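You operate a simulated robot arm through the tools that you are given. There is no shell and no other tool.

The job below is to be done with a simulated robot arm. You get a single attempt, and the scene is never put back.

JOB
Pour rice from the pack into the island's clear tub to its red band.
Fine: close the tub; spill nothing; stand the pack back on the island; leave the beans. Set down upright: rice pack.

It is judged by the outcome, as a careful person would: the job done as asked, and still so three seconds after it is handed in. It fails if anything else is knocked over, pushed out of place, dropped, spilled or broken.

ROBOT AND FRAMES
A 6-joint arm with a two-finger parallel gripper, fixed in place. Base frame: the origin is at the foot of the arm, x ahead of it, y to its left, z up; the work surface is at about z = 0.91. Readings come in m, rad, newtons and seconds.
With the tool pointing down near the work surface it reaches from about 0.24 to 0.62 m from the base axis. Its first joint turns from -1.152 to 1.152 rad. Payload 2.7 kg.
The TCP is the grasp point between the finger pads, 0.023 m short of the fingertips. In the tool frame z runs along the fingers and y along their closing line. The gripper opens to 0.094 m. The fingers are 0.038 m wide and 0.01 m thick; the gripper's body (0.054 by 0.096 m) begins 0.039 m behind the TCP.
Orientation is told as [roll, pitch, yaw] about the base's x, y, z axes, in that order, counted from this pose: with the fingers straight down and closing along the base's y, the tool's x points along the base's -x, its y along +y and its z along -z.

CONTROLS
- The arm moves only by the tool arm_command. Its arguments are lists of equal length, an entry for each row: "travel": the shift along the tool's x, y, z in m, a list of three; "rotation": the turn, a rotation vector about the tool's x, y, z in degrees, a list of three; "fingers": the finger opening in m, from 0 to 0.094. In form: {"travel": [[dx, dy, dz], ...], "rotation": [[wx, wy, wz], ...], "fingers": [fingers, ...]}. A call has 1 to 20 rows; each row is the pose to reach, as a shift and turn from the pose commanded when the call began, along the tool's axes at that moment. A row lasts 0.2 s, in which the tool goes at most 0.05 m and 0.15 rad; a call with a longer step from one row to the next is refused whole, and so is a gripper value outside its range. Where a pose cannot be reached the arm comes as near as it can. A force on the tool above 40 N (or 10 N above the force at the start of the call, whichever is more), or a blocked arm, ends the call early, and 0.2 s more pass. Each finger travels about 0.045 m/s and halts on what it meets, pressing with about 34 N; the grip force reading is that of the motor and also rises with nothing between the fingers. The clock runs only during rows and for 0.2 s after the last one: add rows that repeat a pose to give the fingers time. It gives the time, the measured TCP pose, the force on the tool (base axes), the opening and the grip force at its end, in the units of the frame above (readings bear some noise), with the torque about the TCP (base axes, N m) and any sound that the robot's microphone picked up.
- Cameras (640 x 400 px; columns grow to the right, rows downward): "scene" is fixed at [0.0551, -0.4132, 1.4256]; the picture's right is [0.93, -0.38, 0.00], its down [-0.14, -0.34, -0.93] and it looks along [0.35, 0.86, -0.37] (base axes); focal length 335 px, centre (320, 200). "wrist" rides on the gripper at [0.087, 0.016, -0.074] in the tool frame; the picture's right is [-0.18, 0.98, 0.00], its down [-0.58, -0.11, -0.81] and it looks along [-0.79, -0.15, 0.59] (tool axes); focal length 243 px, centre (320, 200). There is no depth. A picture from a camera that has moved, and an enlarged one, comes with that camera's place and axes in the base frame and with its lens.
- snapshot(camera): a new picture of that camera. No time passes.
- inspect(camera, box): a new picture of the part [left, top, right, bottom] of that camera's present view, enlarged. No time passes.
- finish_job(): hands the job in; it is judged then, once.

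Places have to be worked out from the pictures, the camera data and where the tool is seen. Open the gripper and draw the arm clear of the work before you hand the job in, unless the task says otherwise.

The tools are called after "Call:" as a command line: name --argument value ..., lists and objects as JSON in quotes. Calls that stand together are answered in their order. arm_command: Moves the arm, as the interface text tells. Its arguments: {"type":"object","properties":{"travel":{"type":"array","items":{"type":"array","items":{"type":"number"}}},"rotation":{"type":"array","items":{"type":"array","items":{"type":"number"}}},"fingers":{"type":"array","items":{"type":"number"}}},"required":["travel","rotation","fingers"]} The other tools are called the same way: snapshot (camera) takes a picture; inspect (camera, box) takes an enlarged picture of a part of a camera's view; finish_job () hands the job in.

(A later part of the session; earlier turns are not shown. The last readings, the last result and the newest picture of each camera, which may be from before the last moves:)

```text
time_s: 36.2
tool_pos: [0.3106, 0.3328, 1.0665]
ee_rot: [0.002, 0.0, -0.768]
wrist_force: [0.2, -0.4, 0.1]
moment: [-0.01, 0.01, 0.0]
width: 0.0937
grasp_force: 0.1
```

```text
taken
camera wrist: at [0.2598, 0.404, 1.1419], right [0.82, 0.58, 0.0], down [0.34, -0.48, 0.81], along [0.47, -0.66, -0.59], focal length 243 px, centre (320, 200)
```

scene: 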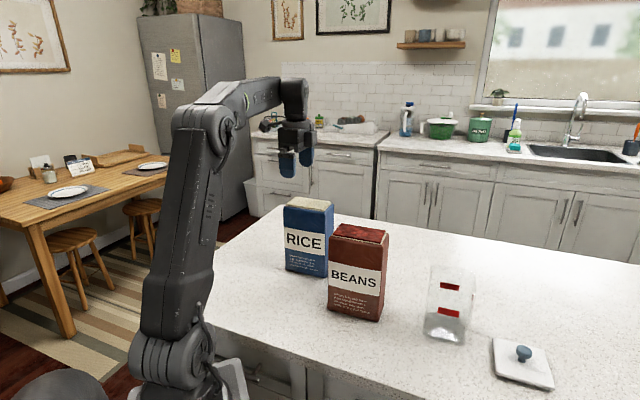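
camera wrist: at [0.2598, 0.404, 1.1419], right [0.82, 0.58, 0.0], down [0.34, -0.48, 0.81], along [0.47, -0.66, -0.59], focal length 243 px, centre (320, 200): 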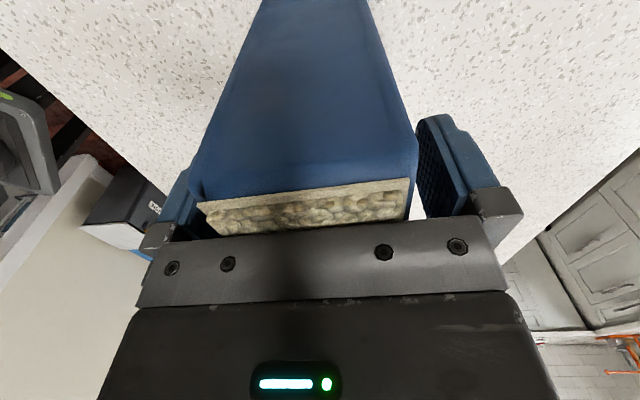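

The fingers are clear on both sides and the pack stayed put. I'll shift and re-grip.

Call:
arm_command --travel '[[-0.006, 0, 0], [-0.012, 0, 0], [-0.018, 0, 0], [-0.018, 0, 0], [-0.018, 0, 0], [-0.018, 0, 0], [-0.018, 0, 0], [-0.018, 0, 0], [-0.018, 0, 0]]' --rotation '[[0, 0, 0], [0, 0, 0], [0, 0, 0], [0, 0, 0], [0, 0, 0], [0, 0, 0], [0, 0, 0], [0, 0, 0], [0, 0, 0]]' --fingers '[0.094, 0.094, 0.094, 0.086, 0.078, 0.072, 0.066, 0.06, 0.055]'

Call:
snapshot --camera "wrist"

Call:
inspect --camera "scene" --box '[270, 160, 350, 290]'

```text
time_s: 38.2
tool_pos: [0.3238, 0.3211, 1.0677]
ee_rot: [0.003, -0.001, -0.767]
wrist_force: [2.6, 1.2, 0.8]
moment: [0.11, -0.1, -0.05]
width: 0.0749
grasp_force: 34.0
```

```text
taken
camera wrist: at [0.2727, 0.3915, 1.1422], right [0.82, 0.58, 0.0], down [0.34, -0.48, 0.81], along [0.47, -0.66, -0.59], focal length 243 px, centre (320, 200)
```

wrist: 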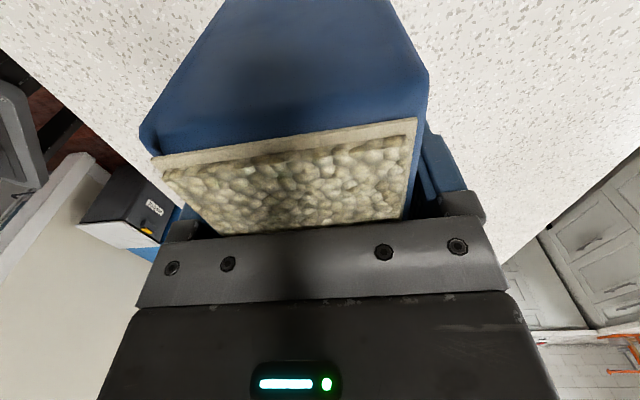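

```text
3.08 times, centred on (310, 225) of scene
camera zoom: at [0.0552, -0.4132, 1.4256], right [0.93, -0.38, 0.0], down [-0.14, -0.34, -0.93], along [0.35, 0.86, -0.37], focal length 1031 px, centre (351, 123)
```

zoom: 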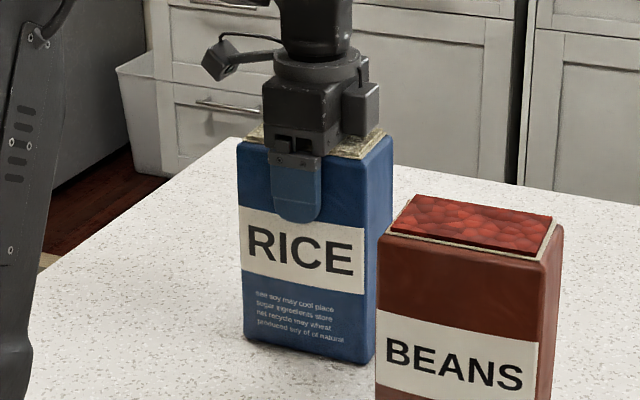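

The pack is re-gripped with about 62 mm from the TCP to the pouring edge. I'll lift it upright about 38 mm, move it away from the beans along +n, then slide it along behind them.

Call:
arm_command --travel '[[0, 0, -0.005], [0, 0, -0.012], [0, 0, -0.02], [0, 0, -0.029], [0, 0, -0.0375], [0, 0.01, -0.0375], [0, 0.025, -0.0375], [0, 0.042, -0.0375], [0, 0.059, -0.0375], [-0.008, 0.059, -0.0375], [-0.022, 0.059, -0.0375], [-0.04, 0.059, -0.0375], [-0.06, 0.059, -0.0375], [-0.08, 0.059, -0.0375], [-0.1, 0.059, -0.0375], [-0.12, 0.059, -0.0375], [-0.138, 0.059, -0.0375], [-0.152, 0.059, -0.0375], [-0.159, 0.059, -0.0375], [-0.159, 0.059, -0.0375]]' --rotation '[[0, 0, 0], [0, 0, 0], [0, 0, 0], [0, 0, 0], [0, 0, 0], [0, 0, 0], [0, 0, 0], [0, 0, 0], [0, 0, 0], [0, 0, 0], [0, 0, 0], [0, 0, 0], [0, 0, 0], [0, 0, 0], [0, 0, 0], [0, 0, 0], [0, 0, 0], [0, 0, 0], [0, 0, 0], [0, 0, 0]]' --fingers '[0.055, 0.055, 0.055, 0.055, 0.055, 0.055, 0.055, 0.055, 0.055, 0.055, 0.055, 0.055, 0.055, 0.055, 0.055, 0.055, 0.055, 0.055, 0.055, 0.055]'

Call:
snapshot --camera "scene"

Call:
snapshot --camera "wrist"

```text
time_s: 42.4
tool_pos: [0.4785, 0.2516, 1.1033]
ee_rot: [0.003, 0.0, -0.767]
wrist_force: [0.0, -0.1, -6.5]
moment: [-0.04, -0.01, 0.01]
width: 0.0749
grasp_force: 33.9
```

```text
taken
```

scene: 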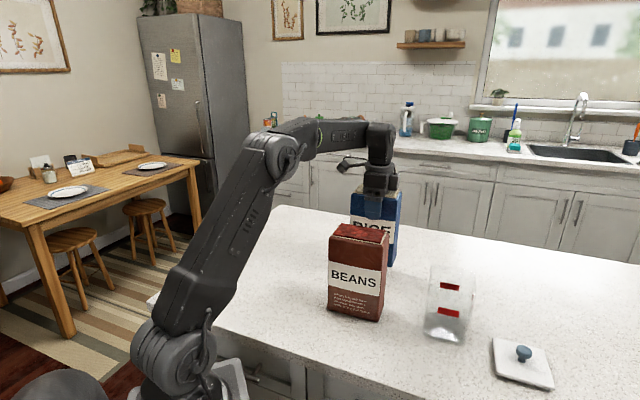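

```text
taken
camera wrist: at [0.4279, 0.3229, 1.1788], right [0.81, 0.58, 0.0], down [0.34, -0.48, 0.81], along [0.47, -0.66, -0.59], focal length 243 px, centre (320, 200)
```

wrist: 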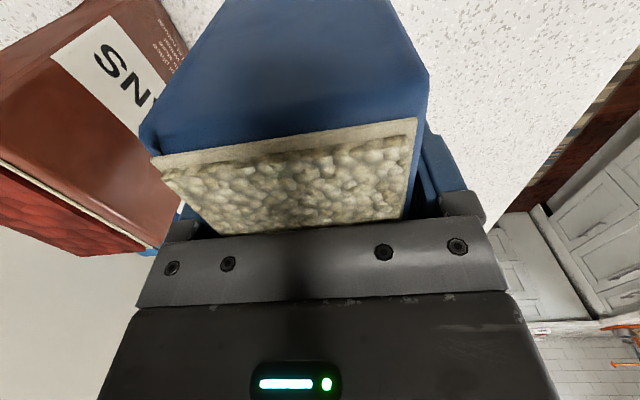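

The pack is upright behind the beans, with clear space around it. I'll turn it 90° in place so the pouring edge faces the tub's side of the counter.

Call:
arm_command --travel '[[0, 0, 0], [0, 0, 0], [0, 0, 0], [0, 0, 0], [0, 0, 0], [0, 0, 0], [0, 0, 0], [0, 0, 0], [0, 0, 0], [0, 0, 0], [0, 0, 0], [0, 0, 0], [0, 0, 0], [0, 0, 0], [0, 0, 0], [0, 0, 0], [0, 0, 0]]' --rotation '[[0, 0, 3], [0, 0, 8], [0, 0, 14], [0, 0, 20], [0, 0, 26], [0, 0, 32], [0, 0, 38], [0, 0, 44], [0, 0, 50], [0, 0, 56], [0, 0, 62], [0, 0, 68], [0, 0, 74], [0, 0, 80], [0, 0, 86], [0, 0, 90], [0, 0, 90]]' --fingers '[0.055, 0.055, 0.055, 0.055, 0.055, 0.055, 0.055, 0.055, 0.055, 0.055, 0.055, 0.055, 0.055, 0.055, 0.055, 0.055, 0.055]'

Call:
snapshot --camera "scene"

Call:
snapshot --camera "wrist"

```text
time_s: 46.0
tool_pos: [0.4792, 0.2517, 1.1033]
ee_rot: [-0.002, 0.002, -2.34]
wrist_force: [-0.3, 0.9, -6.5]
moment: [-0.02, 0.01, 0.0]
width: 0.075
grasp_force: 34.3
```

```text
taken
```

scene: 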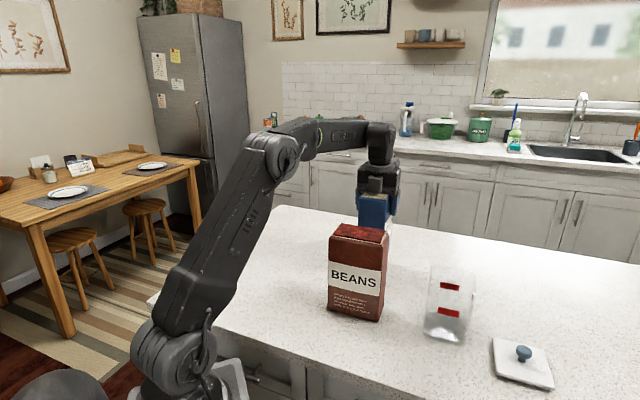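

```text
taken
camera wrist: at [0.5509, 0.3027, 1.1797], right [0.58, -0.82, 0.0], down [-0.48, -0.34, 0.81], along [-0.66, -0.47, -0.59], focal length 243 px, centre (320, 200)
```

wrist: 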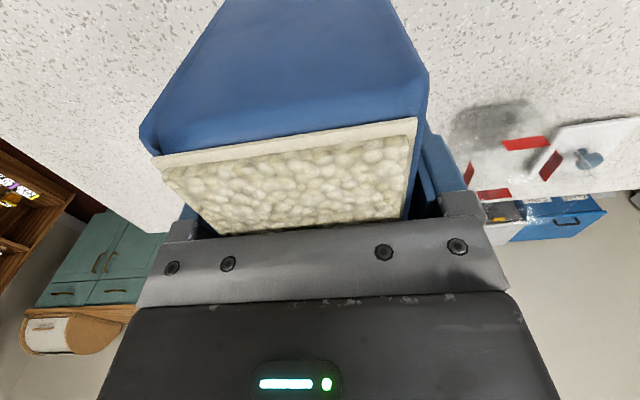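

The pack is upright with its lip facing the tub side, and the rice is undisturbed. I'll slide it along towards the tub, staying outside the tub's far wall.

Call:
arm_command --travel '[[-0.003, 0.008, 0.0], [-0.008, 0.024, 0.001], [-0.014, 0.044, 0.003], [-0.02, 0.064, 0.005], [-0.026, 0.082, 0.008], [-0.03, 0.095, 0.01], [-0.031, 0.1, 0.011], [-0.031, 0.1, 0.011]]' --rotation '[[0, 0, 0], [0, 0, 0], [0, 0, 0], [0, 0, 0], [0, 0, 0], [0, 0, 0], [0, 0, 0], [0, 0, 0]]' --fingers '[0.055, 0.055, 0.055, 0.055, 0.055, 0.055, 0.055, 0.055]'

Call:
snapshot --camera "scene"

Call:
snapshot --camera "wrist"

```text
time_s: 47.8
tool_pos: [0.5288, 0.1605, 1.0933]
ee_rot: [-0.001, 0.002, -2.338]
wrist_force: [0.7, 0.6, -7.2]
moment: [-0.01, -0.02, 0.03]
width: 0.0747
grasp_force: 33.9
```

```text
taken
```

scene: 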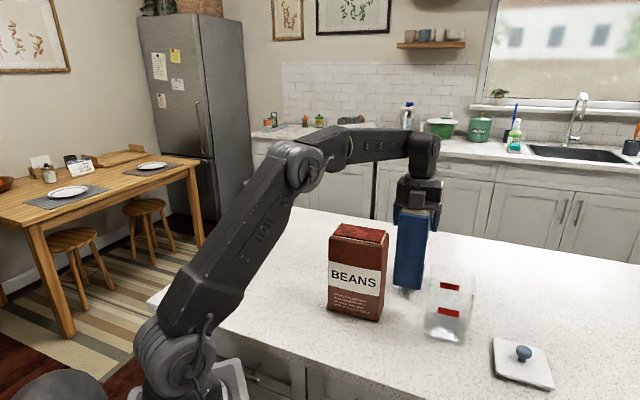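

```text
taken
camera wrist: at [0.6013, 0.2108, 1.1685], right [0.58, -0.82, 0.0], down [-0.48, -0.34, 0.81], along [-0.66, -0.47, -0.59], focal length 243 px, centre (320, 200)
```

wrist: 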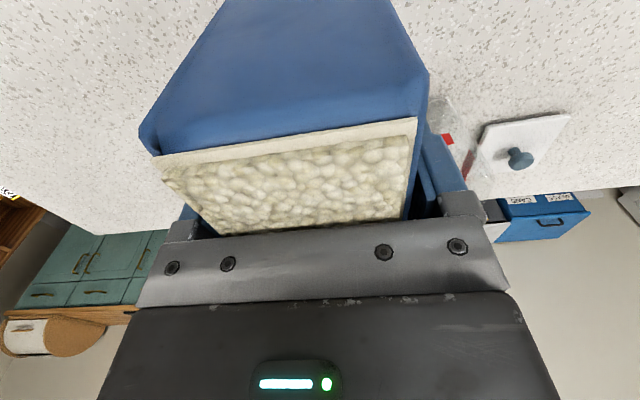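

The pack stands behind and to the left of the tub as planned. I'll zoom in on the gap between them before going on.

Call:
inspect --camera "scene" --box '[370, 180, 490, 350]'

```text
2.35 times, centred on (430, 265) of scene
camera zoom: at [0.0552, -0.4132, 1.4256], right [0.93, -0.38, 0.0], down [-0.14, -0.34, -0.93], along [0.35, 0.86, -0.37], focal length 789 px, centre (61, 47)
```

zoom: 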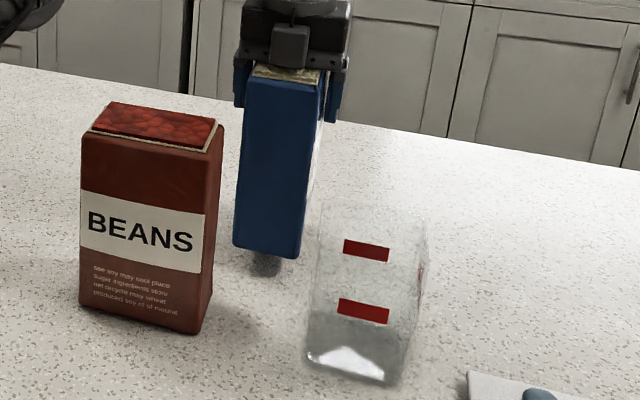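

My readings now fit a counter height of about 0.915 and a tub rim of about 1.033, so I'm using those. I'll tilt just 5°, too little for rice to move, and slide the pack in behind the tub with its edge just over the far wall.

Call:
arm_command --travel '[[-0.004, 0.01, 0.0], [-0.008, 0.022, 0.001], [-0.012, 0.036, 0.002], [-0.014, 0.05, 0.003], [-0.0155, 0.064, 0.004], [-0.0165, 0.076, 0.005], [-0.017, 0.086, 0.005], [-0.017, 0.0925, 0.005], [-0.017, 0.0932, 0.005]]' --rotation '[[0, 1, 0], [0, 2.5, 0], [0, 4, 0], [0, 5, 0], [0, 5, 0], [0, 5, 0], [0, 5, 0], [0, 5, 0], [0, 5, 0]]' --fingers '[0.055, 0.055, 0.055, 0.055, 0.055, 0.055, 0.055, 0.055, 0.055]'

Call:
snapshot --camera "scene"

Call:
inspect --camera "scene" --box '[390, 180, 510, 350]'

Call:
snapshot --camera "wrist"

```text
time_s: 49.8
tool_pos: [0.585, 0.083, 1.0881]
ee_rot: [0.001, 0.087, -2.339]
wrist_force: [0.1, 0.5, -6.6]
moment: [-0.03, 0.02, 0.01]
width: 0.0751
grasp_force: 34.6
```

```text
taken
```

scene: 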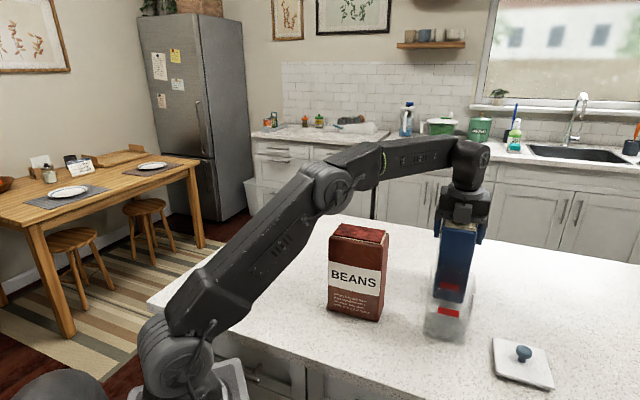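

```text
2.35 times, centred on (450, 265) of scene
camera zoom: at [0.0552, -0.4132, 1.4256], right [0.93, -0.38, 0.0], down [-0.14, -0.34, -0.93], along [0.35, 0.86, -0.37], focal length 789 px, centre (14, 47)
```

zoom: 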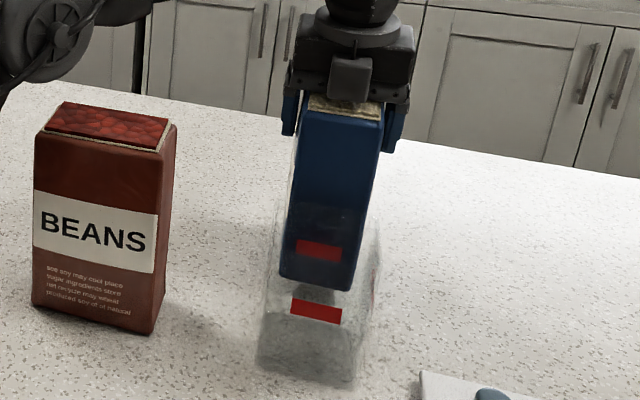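

```text
taken
camera wrist: at [0.6517, 0.1289, 1.171], right [0.58, -0.81, -0.02], down [-0.53, -0.39, 0.75], along [-0.62, -0.43, -0.66], focal length 243 px, centre (320, 200)
```

wrist: 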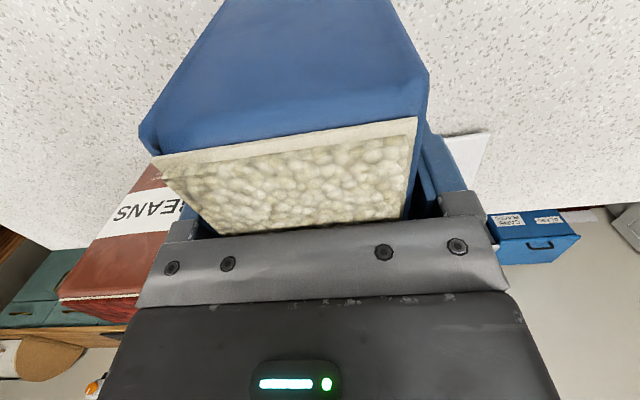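

The pack is lined up squarely behind the tub, and both the pose and the clearances check out. I'll now bring the lip in over the opening while tilting to 20°, clearing the far wall as it rises.

Call:
arm_command --travel '[[-0.006, 0, -0.0065], [-0.0117, 0, -0.013], [-0.0143, 0, -0.0182], [-0.0168, 0, -0.0235], [-0.0194, 0, -0.0287], [-0.0214, 0, -0.0322], [-0.0235, 0, -0.0358], [-0.0255, 0, -0.0393], [-0.0255, 0, -0.0393]]' --rotation '[[0, 2.5, 0], [0, 5, 0], [0, 6.7, 0], [0, 8.4, 0], [0, 10, 0], [0, 11.7, 0], [0, 13.4, 0], [0, 15, 0], [0, 15, 0]]' --fingers '[0.055, 0.055, 0.055, 0.055, 0.055, 0.055, 0.055, 0.055, 0.055]'

Call:
inspect --camera "scene" --box '[390, 180, 510, 350]'

Call:
snapshot --camera "wrist"

```text
time_s: 51.8
tool_pos: [0.5635, 0.0624, 1.1247]
ee_rot: [0.0, 0.351, -2.339]
wrist_force: [0.3, 0.5, -5.9]
moment: [-0.12, 0.1, 0.03]
width: 0.0749
grasp_force: 34.0
```

```text
2.35 times, centred on (450, 265) of scene
camera zoom: at [0.0552, -0.4132, 1.4256], right [0.93, -0.38, 0.0], down [-0.14, -0.34, -0.93], along [0.35, 0.86, -0.37], focal length 789 px, centre (14, 47)
```

zoom: 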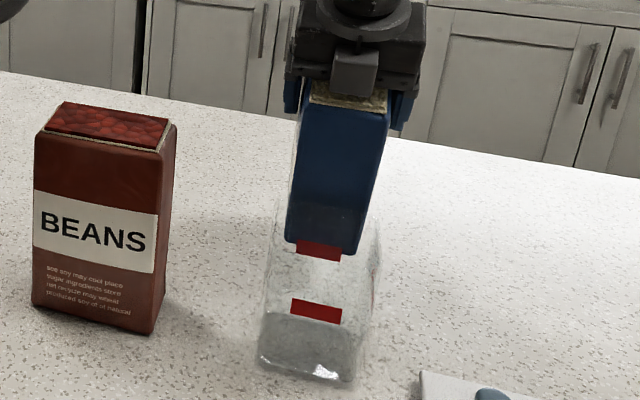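

```text
taken
camera wrist: at [0.6151, 0.0911, 1.2258], right [0.59, -0.81, -0.06], down [-0.65, -0.52, 0.56], along [-0.48, -0.29, -0.83], focal length 243 px, centre (320, 200)
```

wrist: 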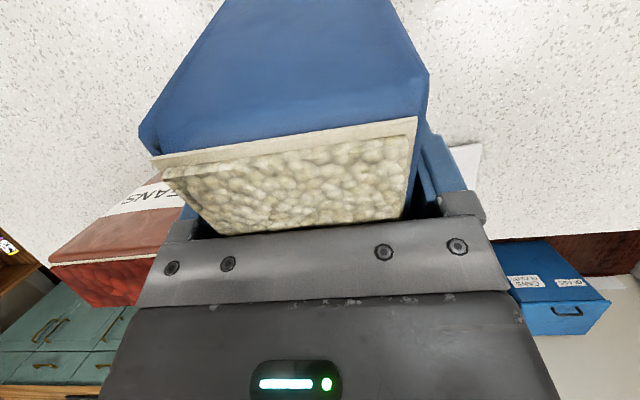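

At 20° nothing has flowed yet, and the lip is well inside the opening. I'll tilt gently to 30° while lowering the lip.

Call:
arm_command --travel '[[-0.001, 0, 0.003], [-0.0018, 0, 0.006], [-0.0026, 0, 0.009], [-0.0035, 0, 0.0122], [-0.0045, 0, 0.0145], [-0.0055, 0, 0.017], [-0.0064, 0, 0.0193], [-0.0073, 0, 0.0215], [-0.0073, 0, 0.0215]]' --rotation '[[0, 1.2, 0], [0, 2.5, 0], [0, 3.7, 0], [0, 5, 0], [0, 6.2, 0], [0, 7.5, 0], [0, 8.7, 0], [0, 10, 0], [0, 10, 0]]' --fingers '[0.055, 0.055, 0.055, 0.055, 0.055, 0.055, 0.055, 0.055, 0.055]'

Call:
inspect --camera "scene" --box '[390, 180, 510, 350]'

Call:
snapshot --camera "wrist"

```text
time_s: 53.8
tool_pos: [0.5645, 0.0637, 1.1018]
ee_rot: [0.0, 0.526, -2.337]
wrist_force: [1.2, 0.7, -6.3]
moment: [-0.17, 0.13, -0.01]
width: 0.0748
grasp_force: 34.4
```

```text
2.35 times, centred on (450, 265) of scene
camera zoom: at [0.0552, -0.4132, 1.4256], right [0.93, -0.38, 0.0], down [-0.14, -0.34, -0.93], along [0.35, 0.86, -0.37], focal length 789 px, centre (14, 47)
```

zoom: 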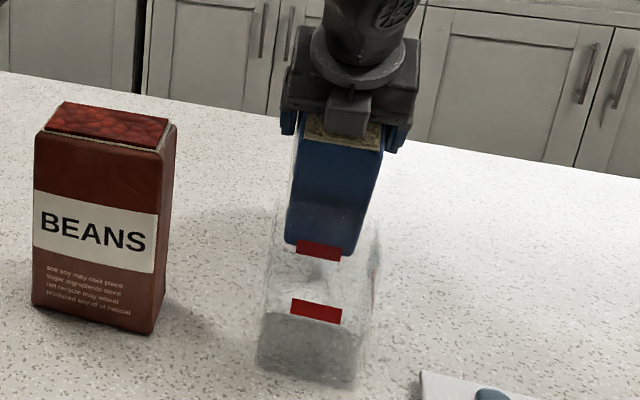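

```text
taken
camera wrist: at [0.6028, 0.0783, 1.2107], right [0.6, -0.8, -0.09], down [-0.71, -0.58, 0.41], along [-0.38, -0.18, -0.91], focal length 243 px, centre (320, 200)
```

wrist: 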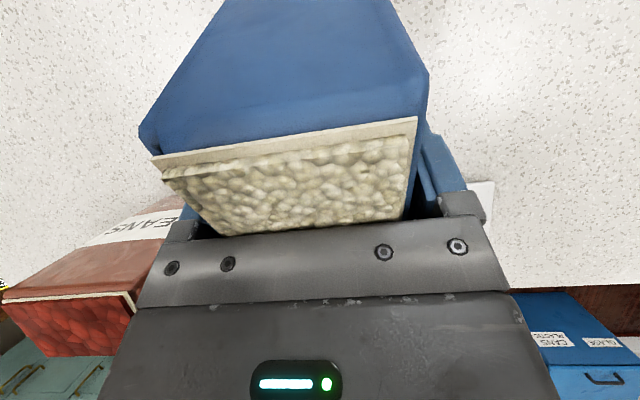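

At 30° there is still no flow. I'll go on in small steps, since time only runs during moves, to 35° first.

Call:
arm_command --travel '[[-0.0009, 0, 0.0008], [-0.0018, 0, 0.0016], [-0.0026, 0, 0.0025], [-0.0035, 0, 0.0033], [-0.0044, 0, 0.0041]]' --rotation '[[0, 1, 0], [0, 2, 0], [0, 3, 0], [0, 4, 0], [0, 5, 0]]' --fingers '[0.055, 0.055, 0.055, 0.055, 0.055]'

Call:
inspect --camera "scene" --box '[390, 180, 510, 350]'

Call:
snapshot --camera "wrist"

```text
time_s: 55.0
tool_pos: [0.5637, 0.0614, 1.097]
ee_rot: [0.001, 0.613, -2.339]
wrist_force: [-0.4, 0.6, -5.8]
moment: [-0.18, 0.16, 0.05]
width: 0.075
grasp_force: 33.8
```

```text
2.35 times, centred on (450, 265) of scene
camera zoom: at [0.0552, -0.4132, 1.4256], right [0.93, -0.38, 0.0], down [-0.14, -0.34, -0.93], along [0.35, 0.86, -0.37], focal length 789 px, centre (14, 47)
```

zoom: 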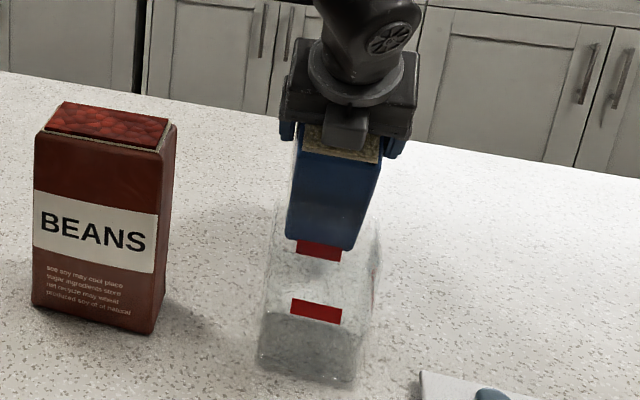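

```text
taken
camera wrist: at [0.5951, 0.0701, 1.2082], right [0.6, -0.79, -0.11], down [-0.73, -0.6, 0.32], along [-0.32, -0.12, -0.94], focal length 243 px, centre (320, 200)
```

wrist: 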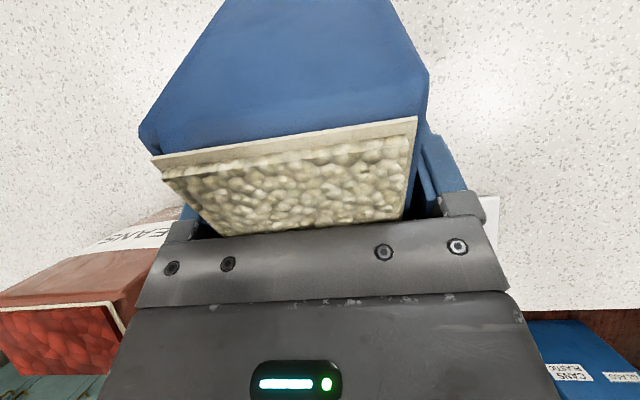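

At 35° it is still holding. On to 40°, in the same small steps.

Call:
arm_command --travel '[[-0.0008, 0, 0.0007], [-0.0015, 0, 0.0014], [-0.0022, 0, 0.0021], [-0.003, 0, 0.0028], [-0.0037, 0, 0.0035]]' --rotation '[[0, 1, 0], [0, 2, 0], [0, 3, 0], [0, 4, 0], [0, 5, 0]]' --fingers '[0.055, 0.055, 0.055, 0.055, 0.055]'

Call:
inspect --camera "scene" --box '[390, 180, 510, 350]'

Call:
snapshot --camera "wrist"

```text
time_s: 56.2
tool_pos: [0.5639, 0.0608, 1.0913]
ee_rot: [-0.001, 0.7, -2.339]
wrist_force: [-0.4, -1.0, -5.9]
moment: [-0.17, 0.17, -0.02]
width: 0.0749
grasp_force: 34.1
```

```text
2.35 times, centred on (450, 265) of scene
camera zoom: at [0.0552, -0.4132, 1.4256], right [0.93, -0.38, 0.0], down [-0.14, -0.34, -0.93], along [0.35, 0.86, -0.37], focal length 789 px, centre (14, 47)
```

zoom: 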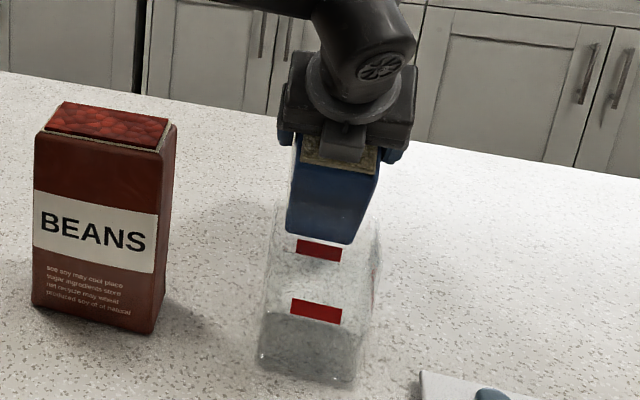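

```text
taken
camera wrist: at [0.5875, 0.0629, 1.2049], right [0.61, -0.78, -0.12], down [-0.75, -0.62, 0.24], along [-0.26, -0.06, -0.96], focal length 243 px, centre (320, 200)
```

wrist: 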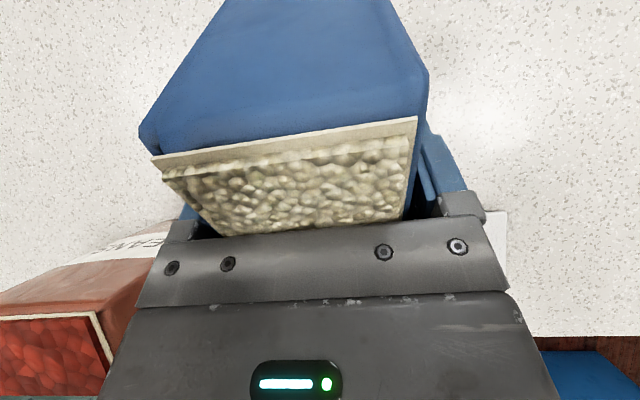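

At 40° the rice still holds. On to 45°.

Call:
arm_command --travel '[[-0.0003, 0, -0.0004], [-0.0006, 0, -0.0009], [-0.0009, 0, -0.0013], [-0.0012, 0, -0.0018], [-0.0015, 0, -0.0022]]' --rotation '[[0, 1, 0], [0, 2, 0], [0, 3, 0], [0, 4, 0], [0, 5, 0]]' --fingers '[0.055, 0.055, 0.055, 0.055, 0.055]'

Call:
inspect --camera "scene" --box '[390, 180, 510, 350]'

Call:
snapshot --camera "wrist"

```text
time_s: 57.4
tool_pos: [0.5605, 0.0592, 1.0923]
ee_rot: [0.001, 0.786, -2.339]
wrist_force: [0.4, 0.5, -6.1]
moment: [-0.19, 0.2, 0.03]
width: 0.0746
grasp_force: 34.1
```

```text
2.35 times, centred on (450, 265) of scene
camera zoom: at [0.0552, -0.4132, 1.4256], right [0.93, -0.38, 0.0], down [-0.14, -0.34, -0.93], along [0.35, 0.86, -0.37], focal length 789 px, centre (14, 47)
```

zoom: 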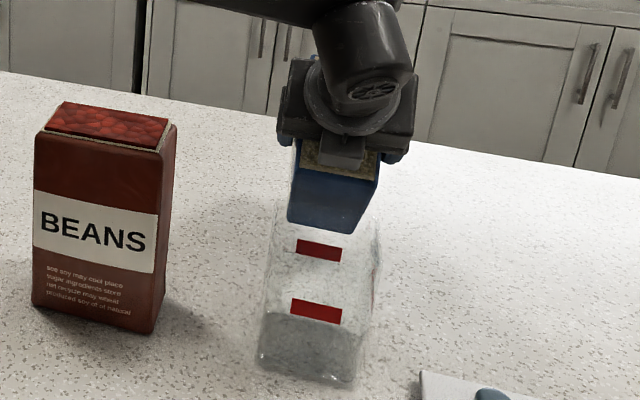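

```text
taken
camera wrist: at [0.5785, 0.0535, 1.207], right [0.62, -0.78, -0.13], down [-0.76, -0.63, 0.16], along [-0.2, 0.0, -0.98], focal length 243 px, centre (320, 200)
```

wrist: 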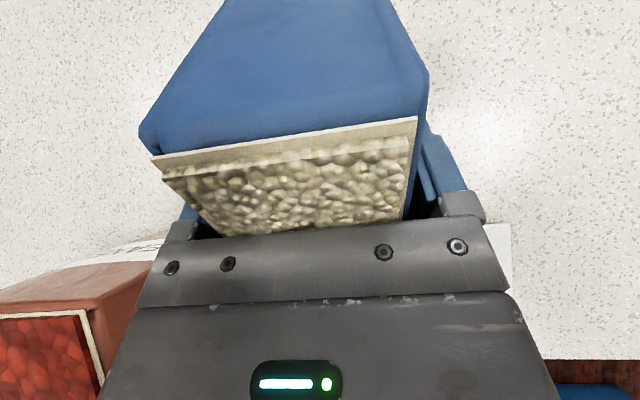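

At 45° the rice is still inside. Weight is about 6 N, unchanged. On to 50°.

Call:
arm_command --travel '[[-0.0002, 0, -0.0002], [-0.0004, 0, -0.0004], [-0.0006, 0, -0.0006], [-0.0008, 0, -0.0008], [-0.001, 0, -0.001]]' --rotation '[[0, 1, 0], [0, 2, 0], [0, 3, 0], [0, 4, 0], [0, 5, 0]]' --fingers '[0.055, 0.055, 0.055, 0.055, 0.055]'

Call:
inspect --camera "scene" --box '[390, 180, 510, 350]'

Call:
snapshot --camera "wrist"

```text
time_s: 58.6
tool_pos: [0.5591, 0.0584, 1.092]
ee_rot: [0.001, 0.877, -2.338]
wrist_force: [0.5, -0.4, -6.2]
moment: [-0.21, 0.22, 0.02]
width: 0.0749
grasp_force: 33.5
```

```text
2.35 times, centred on (450, 265) of scene
camera zoom: at [0.0552, -0.4132, 1.4256], right [0.93, -0.38, 0.0], down [-0.14, -0.34, -0.93], along [0.35, 0.86, -0.37], focal length 789 px, centre (14, 47)
```

zoom: 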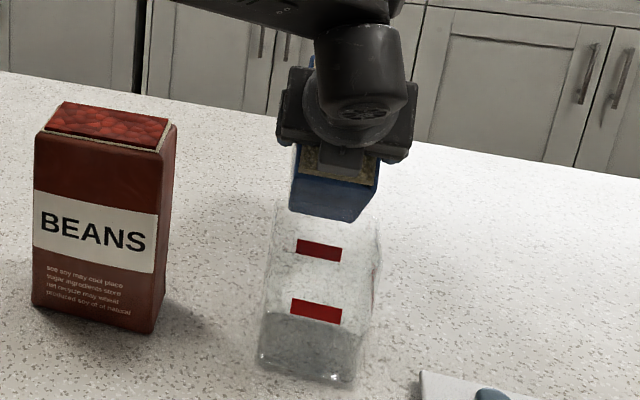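

```text
taken
camera wrist: at [0.5706, 0.0453, 1.2074], right [0.63, -0.77, -0.14], down [-0.77, -0.64, 0.07], along [-0.14, 0.06, -0.99], focal length 243 px, centre (320, 200)
```

wrist: 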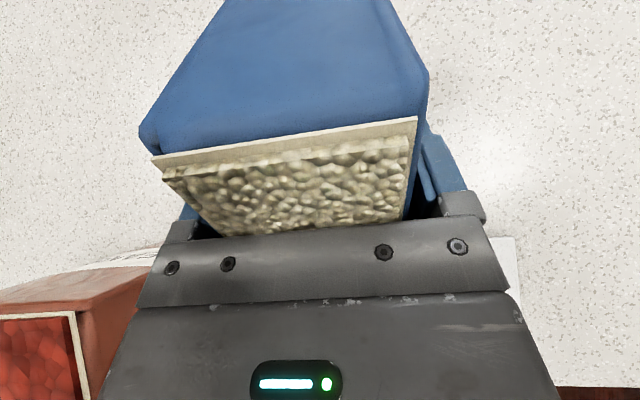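

At 50° it still holds. On to 55°.

Call:
arm_command --travel '[[-0.0002, 0, -0.0005], [-0.0004, 0, -0.001], [-0.0005, 0, -0.0016], [-0.0007, 0, -0.0021], [-0.0009, 0, -0.0026]]' --rotation '[[0, 1, 0], [0, 2, 0], [0, 3, 0], [0, 4, 0], [0, 5, 0]]' --fingers '[0.055, 0.055, 0.055, 0.055, 0.055]'

Call:
inspect --camera "scene" --box '[390, 180, 510, 350]'

Call:
snapshot --camera "wrist"

```text
time_s: 59.8
tool_pos: [0.5581, 0.055, 1.0928]
ee_rot: [0.001, 0.962, -2.338]
wrist_force: [-0.1, 0.2, -6.4]
moment: [-0.22, 0.2, 0.02]
width: 0.0747
grasp_force: 34.0
```

```text
2.35 times, centred on (450, 265) of scene
camera zoom: at [0.0552, -0.4132, 1.4256], right [0.93, -0.38, 0.0], down [-0.14, -0.34, -0.93], along [0.35, 0.86, -0.37], focal length 789 px, centre (14, 47)
```

zoom: 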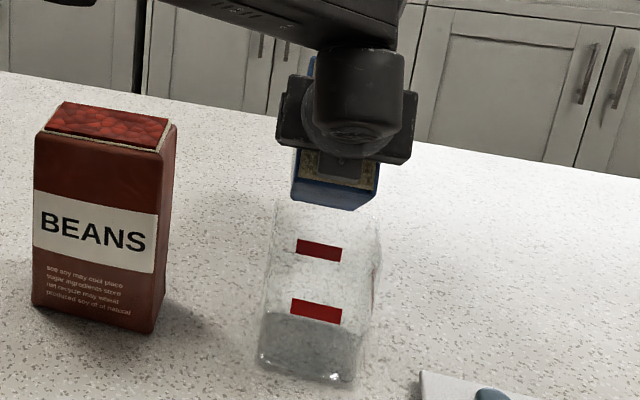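

```text
taken
camera wrist: at [0.5623, 0.0364, 1.2079], right [0.63, -0.76, -0.15], down [-0.77, -0.64, -0.02], along [-0.08, 0.13, -0.99], focal length 243 px, centre (320, 200)
```

wrist: 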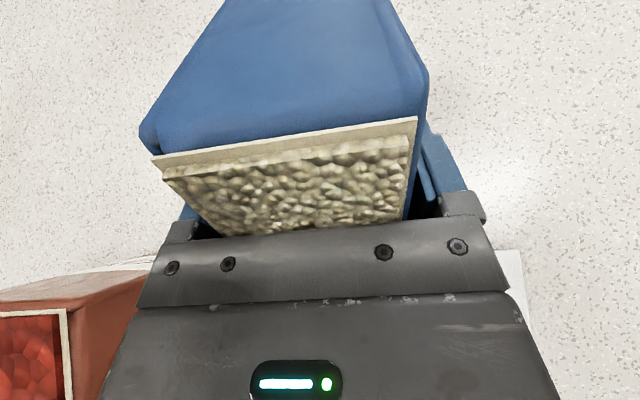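

At 55° it still holds. I'll raise the pack a little to keep clear of the far rim and go on to 60°.

Call:
arm_command --travel '[[0.0018, 0, -0.002], [0.003, 0, -0.0035], [0.004, 0, -0.005], [0.005, 0, -0.0064], [0.0059, 0, -0.0076]]' --rotation '[[0, 1, 0], [0, 2, 0], [0, 3, 0], [0, 4, 0], [0, 5, 0]]' --fingers '[0.055, 0.055, 0.055, 0.055, 0.055]'

Call:
inspect --camera "scene" --box '[390, 180, 510, 350]'

Call:
snapshot --camera "wrist"

```text
time_s: 61.0
tool_pos: [0.5549, 0.0549, 1.1032]
ee_rot: [0.0, 1.05, -2.338]
wrist_force: [-0.3, 0.5, -6.2]
moment: [-0.25, 0.26, -0.02]
width: 0.0748
grasp_force: 34.6
```

```text
2.35 times, centred on (450, 265) of scene
camera zoom: at [0.0552, -0.4132, 1.4256], right [0.93, -0.38, 0.0], down [-0.14, -0.34, -0.93], along [0.35, 0.86, -0.37], focal length 789 px, centre (14, 47)
```

zoom: 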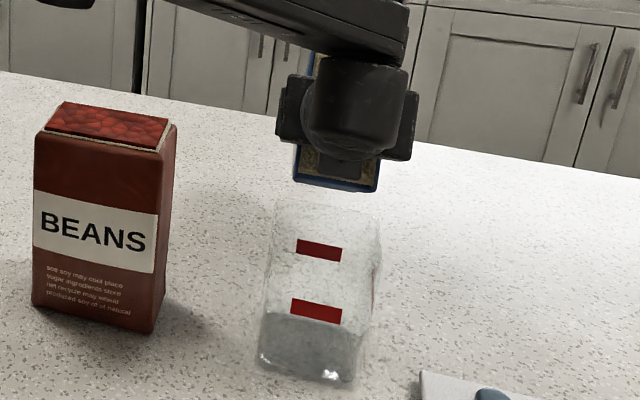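

```text
taken
camera wrist: at [0.5532, 0.0275, 1.2156], right [0.64, -0.75, -0.16], down [-0.76, -0.64, -0.1], along [-0.02, 0.19, -0.98], focal length 243 px, centre (320, 200)
```

wrist: 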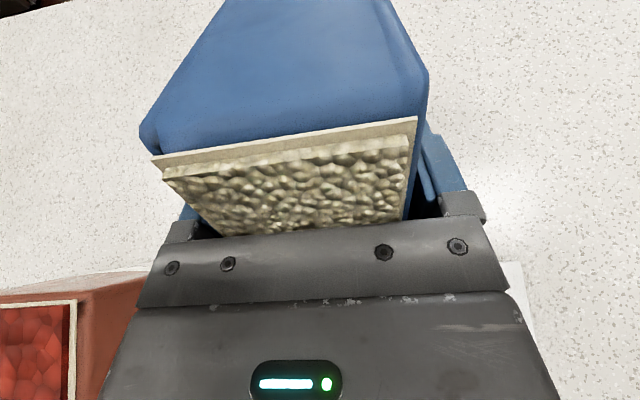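

At 60° there is still no flow, and the force reading is unchanged. I'll continue in 4° steps with a picture after each.

Call:
arm_command --travel '[[-0.0002, 0.0003, -0.0008], [-0.0004, 0.0006, -0.0016], [-0.0007, 0.001, -0.0025], [-0.0009, 0.001, -0.0033]]' --rotation '[[0, 1, 0], [0, 2, 0], [0, 3, 0], [0, 4, 0]]' --fingers '[0.055, 0.055, 0.055, 0.055]'

Call:
inspect --camera "scene" --box '[390, 180, 510, 350]'

Call:
snapshot --camera "wrist"

```text
time_s: 62.0
tool_pos: [0.5546, 0.0508, 1.1038]
ee_rot: [0.003, 1.121, -2.337]
wrist_force: [-0.2, 0.1, -6.4]
moment: [-0.23, 0.22, -0.01]
width: 0.075
grasp_force: 33.8
```

```text
2.35 times, centred on (450, 265) of scene
camera zoom: at [0.0552, -0.4132, 1.4256], right [0.93, -0.38, 0.0], down [-0.14, -0.34, -0.93], along [0.35, 0.86, -0.37], focal length 789 px, centre (14, 47)
```

zoom: 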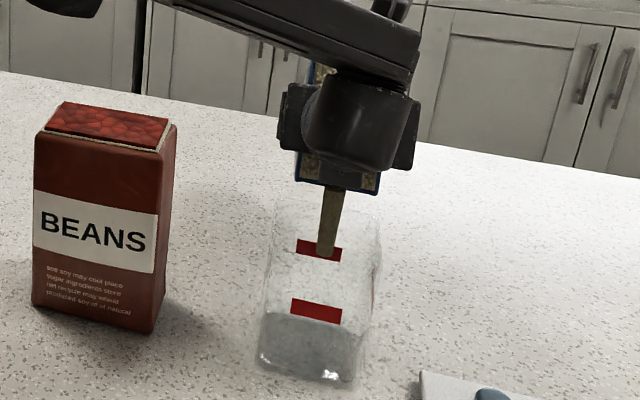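

```text
taken
camera wrist: at [0.5465, 0.0186, 1.2143], right [0.65, -0.74, -0.17], down [-0.76, -0.63, -0.17], along [0.02, 0.24, -0.97], focal length 243 px, centre (320, 200)
```

wrist: 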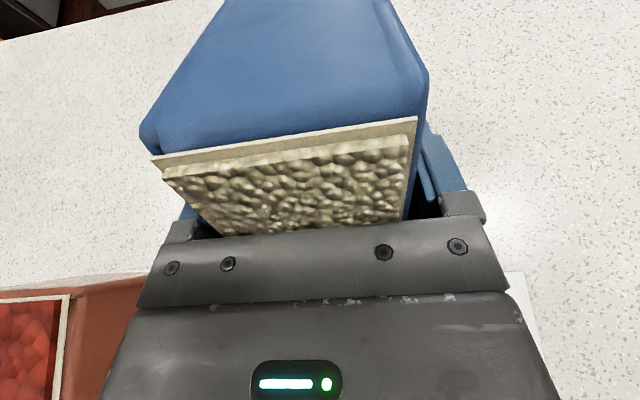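

A narrow stream has started at 64°, falling inside the tub. I'll hold this tilt for a short moment and check where it lands and how fast it fills.

Call:
arm_command --travel '[[0, 0, 0]]' --rotation '[[0, 0, 0]]' --fingers '[0.055]'

Call:
inspect --camera "scene" --box '[400, 240, 500, 350]'

```text
time_s: 62.4
tool_pos: [0.5543, 0.0524, 1.1025]
ee_rot: [0.001, 1.118, -2.338]
wrist_force: [0.3, 0.2, -5.5]
moment: [-0.24, 0.25, 0.04]
width: 0.0748
grasp_force: 33.9
```

```text
3.64 times, centred on (450, 295) of scene
camera zoom: at [0.0552, -0.4132, 1.4256], right [0.93, -0.38, 0.0], down [-0.14, -0.34, -0.93], along [0.35, 0.86, -0.37], focal length 1219 px, centre (-153, -146)
```

zoom: 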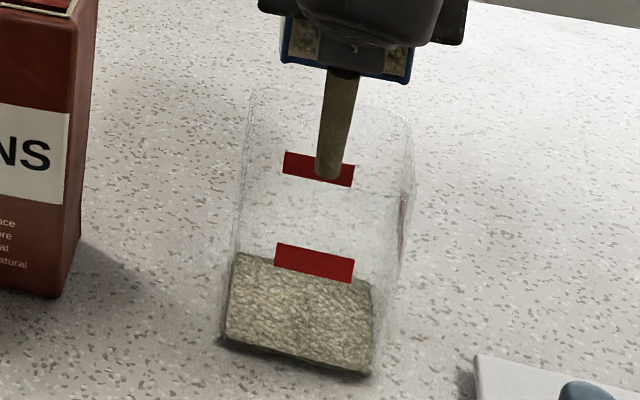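

Rice now covers the tub's floor and the stream lands inside. I'll hold for about 0.8 s more and compare the level.

Call:
arm_command --travel '[[0, 0, 0], [0, 0, 0], [0, 0, 0]]' --rotation '[[0, 0, 0], [0, 0, 0], [0, 0, 0]]' --fingers '[0.055, 0.055, 0.055]'

Call:
inspect --camera "scene" --box '[400, 240, 500, 350]'

```text
time_s: 63.2
tool_pos: [0.5547, 0.0513, 1.104]
ee_rot: [0.003, 1.119, -2.337]
wrist_force: [-0.1, 0.1, -5.2]
moment: [-0.19, 0.2, 0.0]
width: 0.0749
grasp_force: 34.0
```

```text
3.64 times, centred on (450, 295) of scene
camera zoom: at [0.0552, -0.4132, 1.4256], right [0.93, -0.38, 0.0], down [-0.14, -0.34, -0.93], along [0.35, 0.86, -0.37], focal length 1219 px, centre (-153, -146)
```

zoom: 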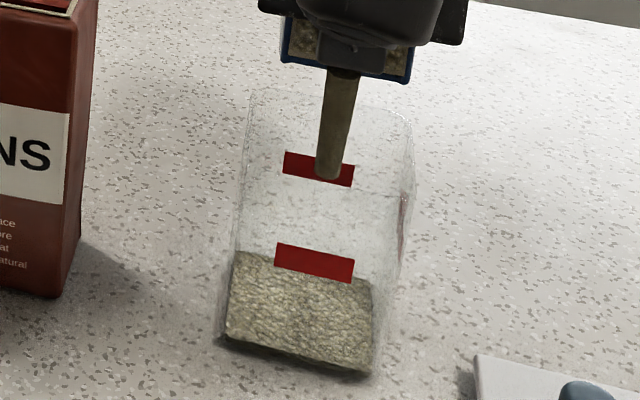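

The level is rising slowly and in a controlled way. I'll zoom in to read the layer's thickness.

Call:
inspect --camera "scene" --box '[430, 300, 470, 345]'

```text
8.89 times, centred on (450, 322) of scene
camera zoom: at [0.0552, -0.4132, 1.4256], right [0.93, -0.38, 0.0], down [-0.14, -0.34, -0.93], along [0.35, 0.86, -0.37], focal length 2980 px, centre (-836, -889)
```

zoom: 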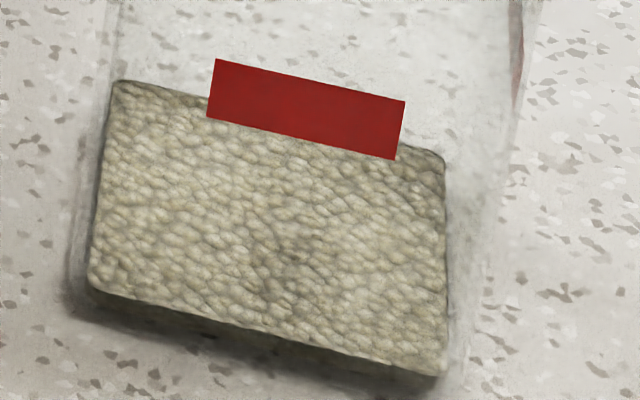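

The layer is only about 4 mm thick after 1.3 s, so the flow is gentle. I'll hold for about 3 s and measure the rate.

Call:
arm_command --travel '[[0, 0, 0], [0, 0, 0], [0, 0, 0], [0, 0, 0], [0, 0, 0], [0, 0, 0], [0, 0, 0], [0, 0, 0], [0, 0, 0], [0, 0, 0], [0, 0, 0], [0, 0, 0], [0, 0, 0], [0, 0, 0]]' --rotation '[[0, 0, 0], [0, 0, 0], [0, 0, 0], [0, 0, 0], [0, 0, 0], [0, 0, 0], [0, 0, 0], [0, 0, 0], [0, 0, 0], [0, 0, 0], [0, 0, 0], [0, 0, 0], [0, 0, 0], [0, 0, 0]]' --fingers '[0.055, 0.055, 0.055, 0.055, 0.055, 0.055, 0.055, 0.055, 0.055, 0.055, 0.055, 0.055, 0.055, 0.055]'

Call:
inspect --camera "scene" --box '[430, 300, 470, 345]'

Call:
inspect --camera "scene" --box '[400, 240, 500, 350]'

Call:
snapshot --camera "wrist"

```text
time_s: 66.2
tool_pos: [0.556, 0.0515, 1.1026]
ee_rot: [0.002, 1.119, -2.336]
wrist_force: [0.4, 0.3, -5.4]
moment: [-0.26, 0.23, -0.04]
width: 0.0748
grasp_force: 33.9
```

```text
8.89 times, centred on (450, 322) of scene
camera zoom: at [0.0552, -0.4132, 1.4256], right [0.93, -0.38, 0.0], down [-0.14, -0.34, -0.93], along [0.35, 0.86, -0.37], focal length 2980 px, centre (-836, -889)
```

zoom: 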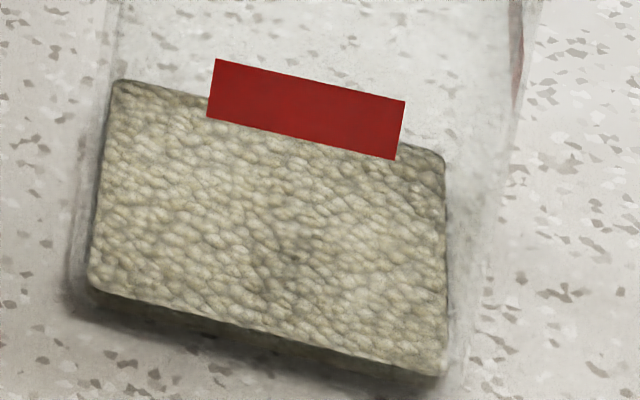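

```text
3.64 times, centred on (450, 295) of scene
camera zoom: at [0.0552, -0.4132, 1.4256], right [0.93, -0.38, 0.0], down [-0.14, -0.34, -0.93], along [0.35, 0.86, -0.37], focal length 1219 px, centre (-153, -146)
```

zoom: 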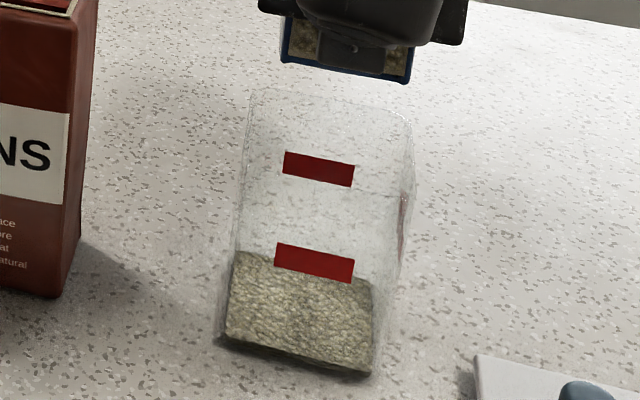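

```text
taken
camera wrist: at [0.5466, 0.0186, 1.2144], right [0.65, -0.74, -0.17], down [-0.76, -0.63, -0.17], along [0.02, 0.24, -0.97], focal length 243 px, centre (320, 200)
```

wrist: 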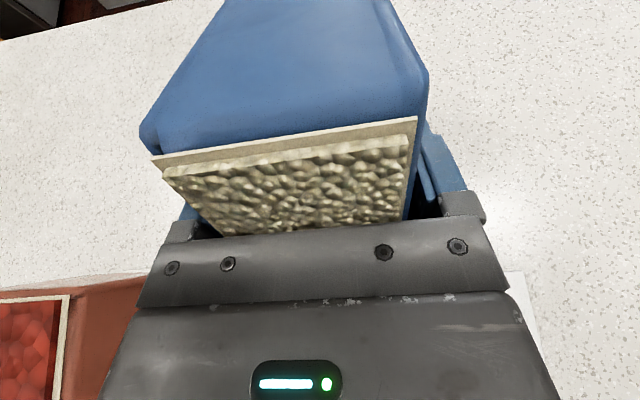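

The flow stopped by itself at 64° with about 5 mm in the tub, so the pour is governed by angle. I'll add 3° and hold until it settles.

Call:
arm_command --travel '[[0.0002, 0, -0.0014], [0.0004, 0, -0.0028], [0.0006, 0, -0.0043], [0.0006, 0, -0.0043], [0.0006, 0, -0.0043], [0.0006, 0, -0.0043]]' --rotation '[[0, 1, 0], [0, 2, 0], [0, 3, 0], [0, 3, 0], [0, 3, 0], [0, 3, 0]]' --fingers '[0.055, 0.055, 0.055, 0.055, 0.055, 0.055]'

Call:
inspect --camera "scene" --box '[400, 240, 500, 350]'

```text
time_s: 67.6
tool_pos: [0.5525, 0.0473, 1.1065]
ee_rot: [0.001, 1.17, -2.337]
wrist_force: [0.4, -0.5, -5.2]
moment: [-0.23, 0.23, 0.01]
width: 0.075
grasp_force: 33.9
```

```text
3.64 times, centred on (450, 295) of scene
camera zoom: at [0.0552, -0.4132, 1.4256], right [0.93, -0.38, 0.0], down [-0.14, -0.34, -0.93], along [0.35, 0.86, -0.37], focal length 1219 px, centre (-153, -146)
```

zoom: 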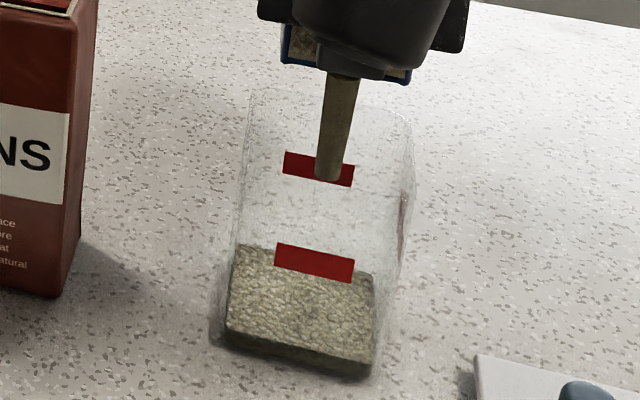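

Flow has resumed and the level is climbing. I'll hold until this angle settles.

Call:
arm_command --travel '[[0, 0, 0], [0, 0, 0], [0, 0, 0], [0, 0, 0], [0, 0, 0]]' --rotation '[[0, 0, 0], [0, 0, 0], [0, 0, 0], [0, 0, 0], [0, 0, 0]]' --fingers '[0.055, 0.055, 0.055, 0.055, 0.055]'

Call:
inspect --camera "scene" --box '[400, 240, 500, 350]'

Call:
inspect --camera "scene" --box '[430, 300, 470, 345]'

```text
time_s: 68.8
tool_pos: [0.5537, 0.0492, 1.1058]
ee_rot: [0.0, 1.172, -2.338]
wrist_force: [-0.1, 0.1, -5.7]
moment: [-0.22, 0.23, 0.0]
width: 0.075
grasp_force: 33.8
```

```text
3.64 times, centred on (450, 295) of scene
camera zoom: at [0.0552, -0.4132, 1.4256], right [0.93, -0.38, 0.0], down [-0.14, -0.34, -0.93], along [0.35, 0.86, -0.37], focal length 1219 px, centre (-153, -146)
```

zoom: 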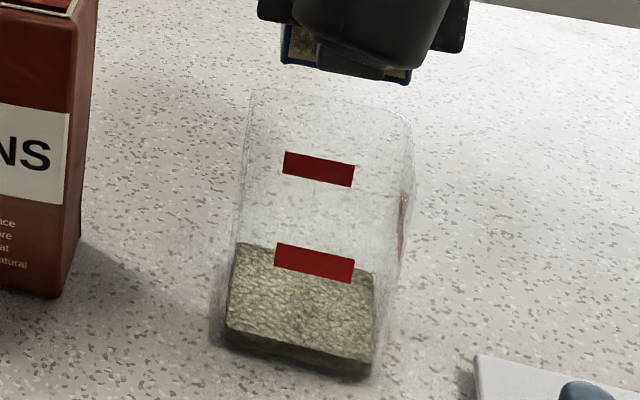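

```text
8.89 times, centred on (450, 322) of scene
camera zoom: at [0.0552, -0.4132, 1.4256], right [0.93, -0.38, 0.0], down [-0.14, -0.34, -0.93], along [0.35, 0.86, -0.37], focal length 2980 px, centre (-836, -889)
```

zoom: 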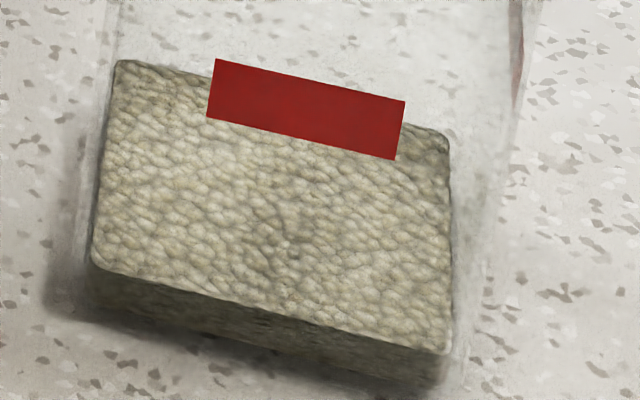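

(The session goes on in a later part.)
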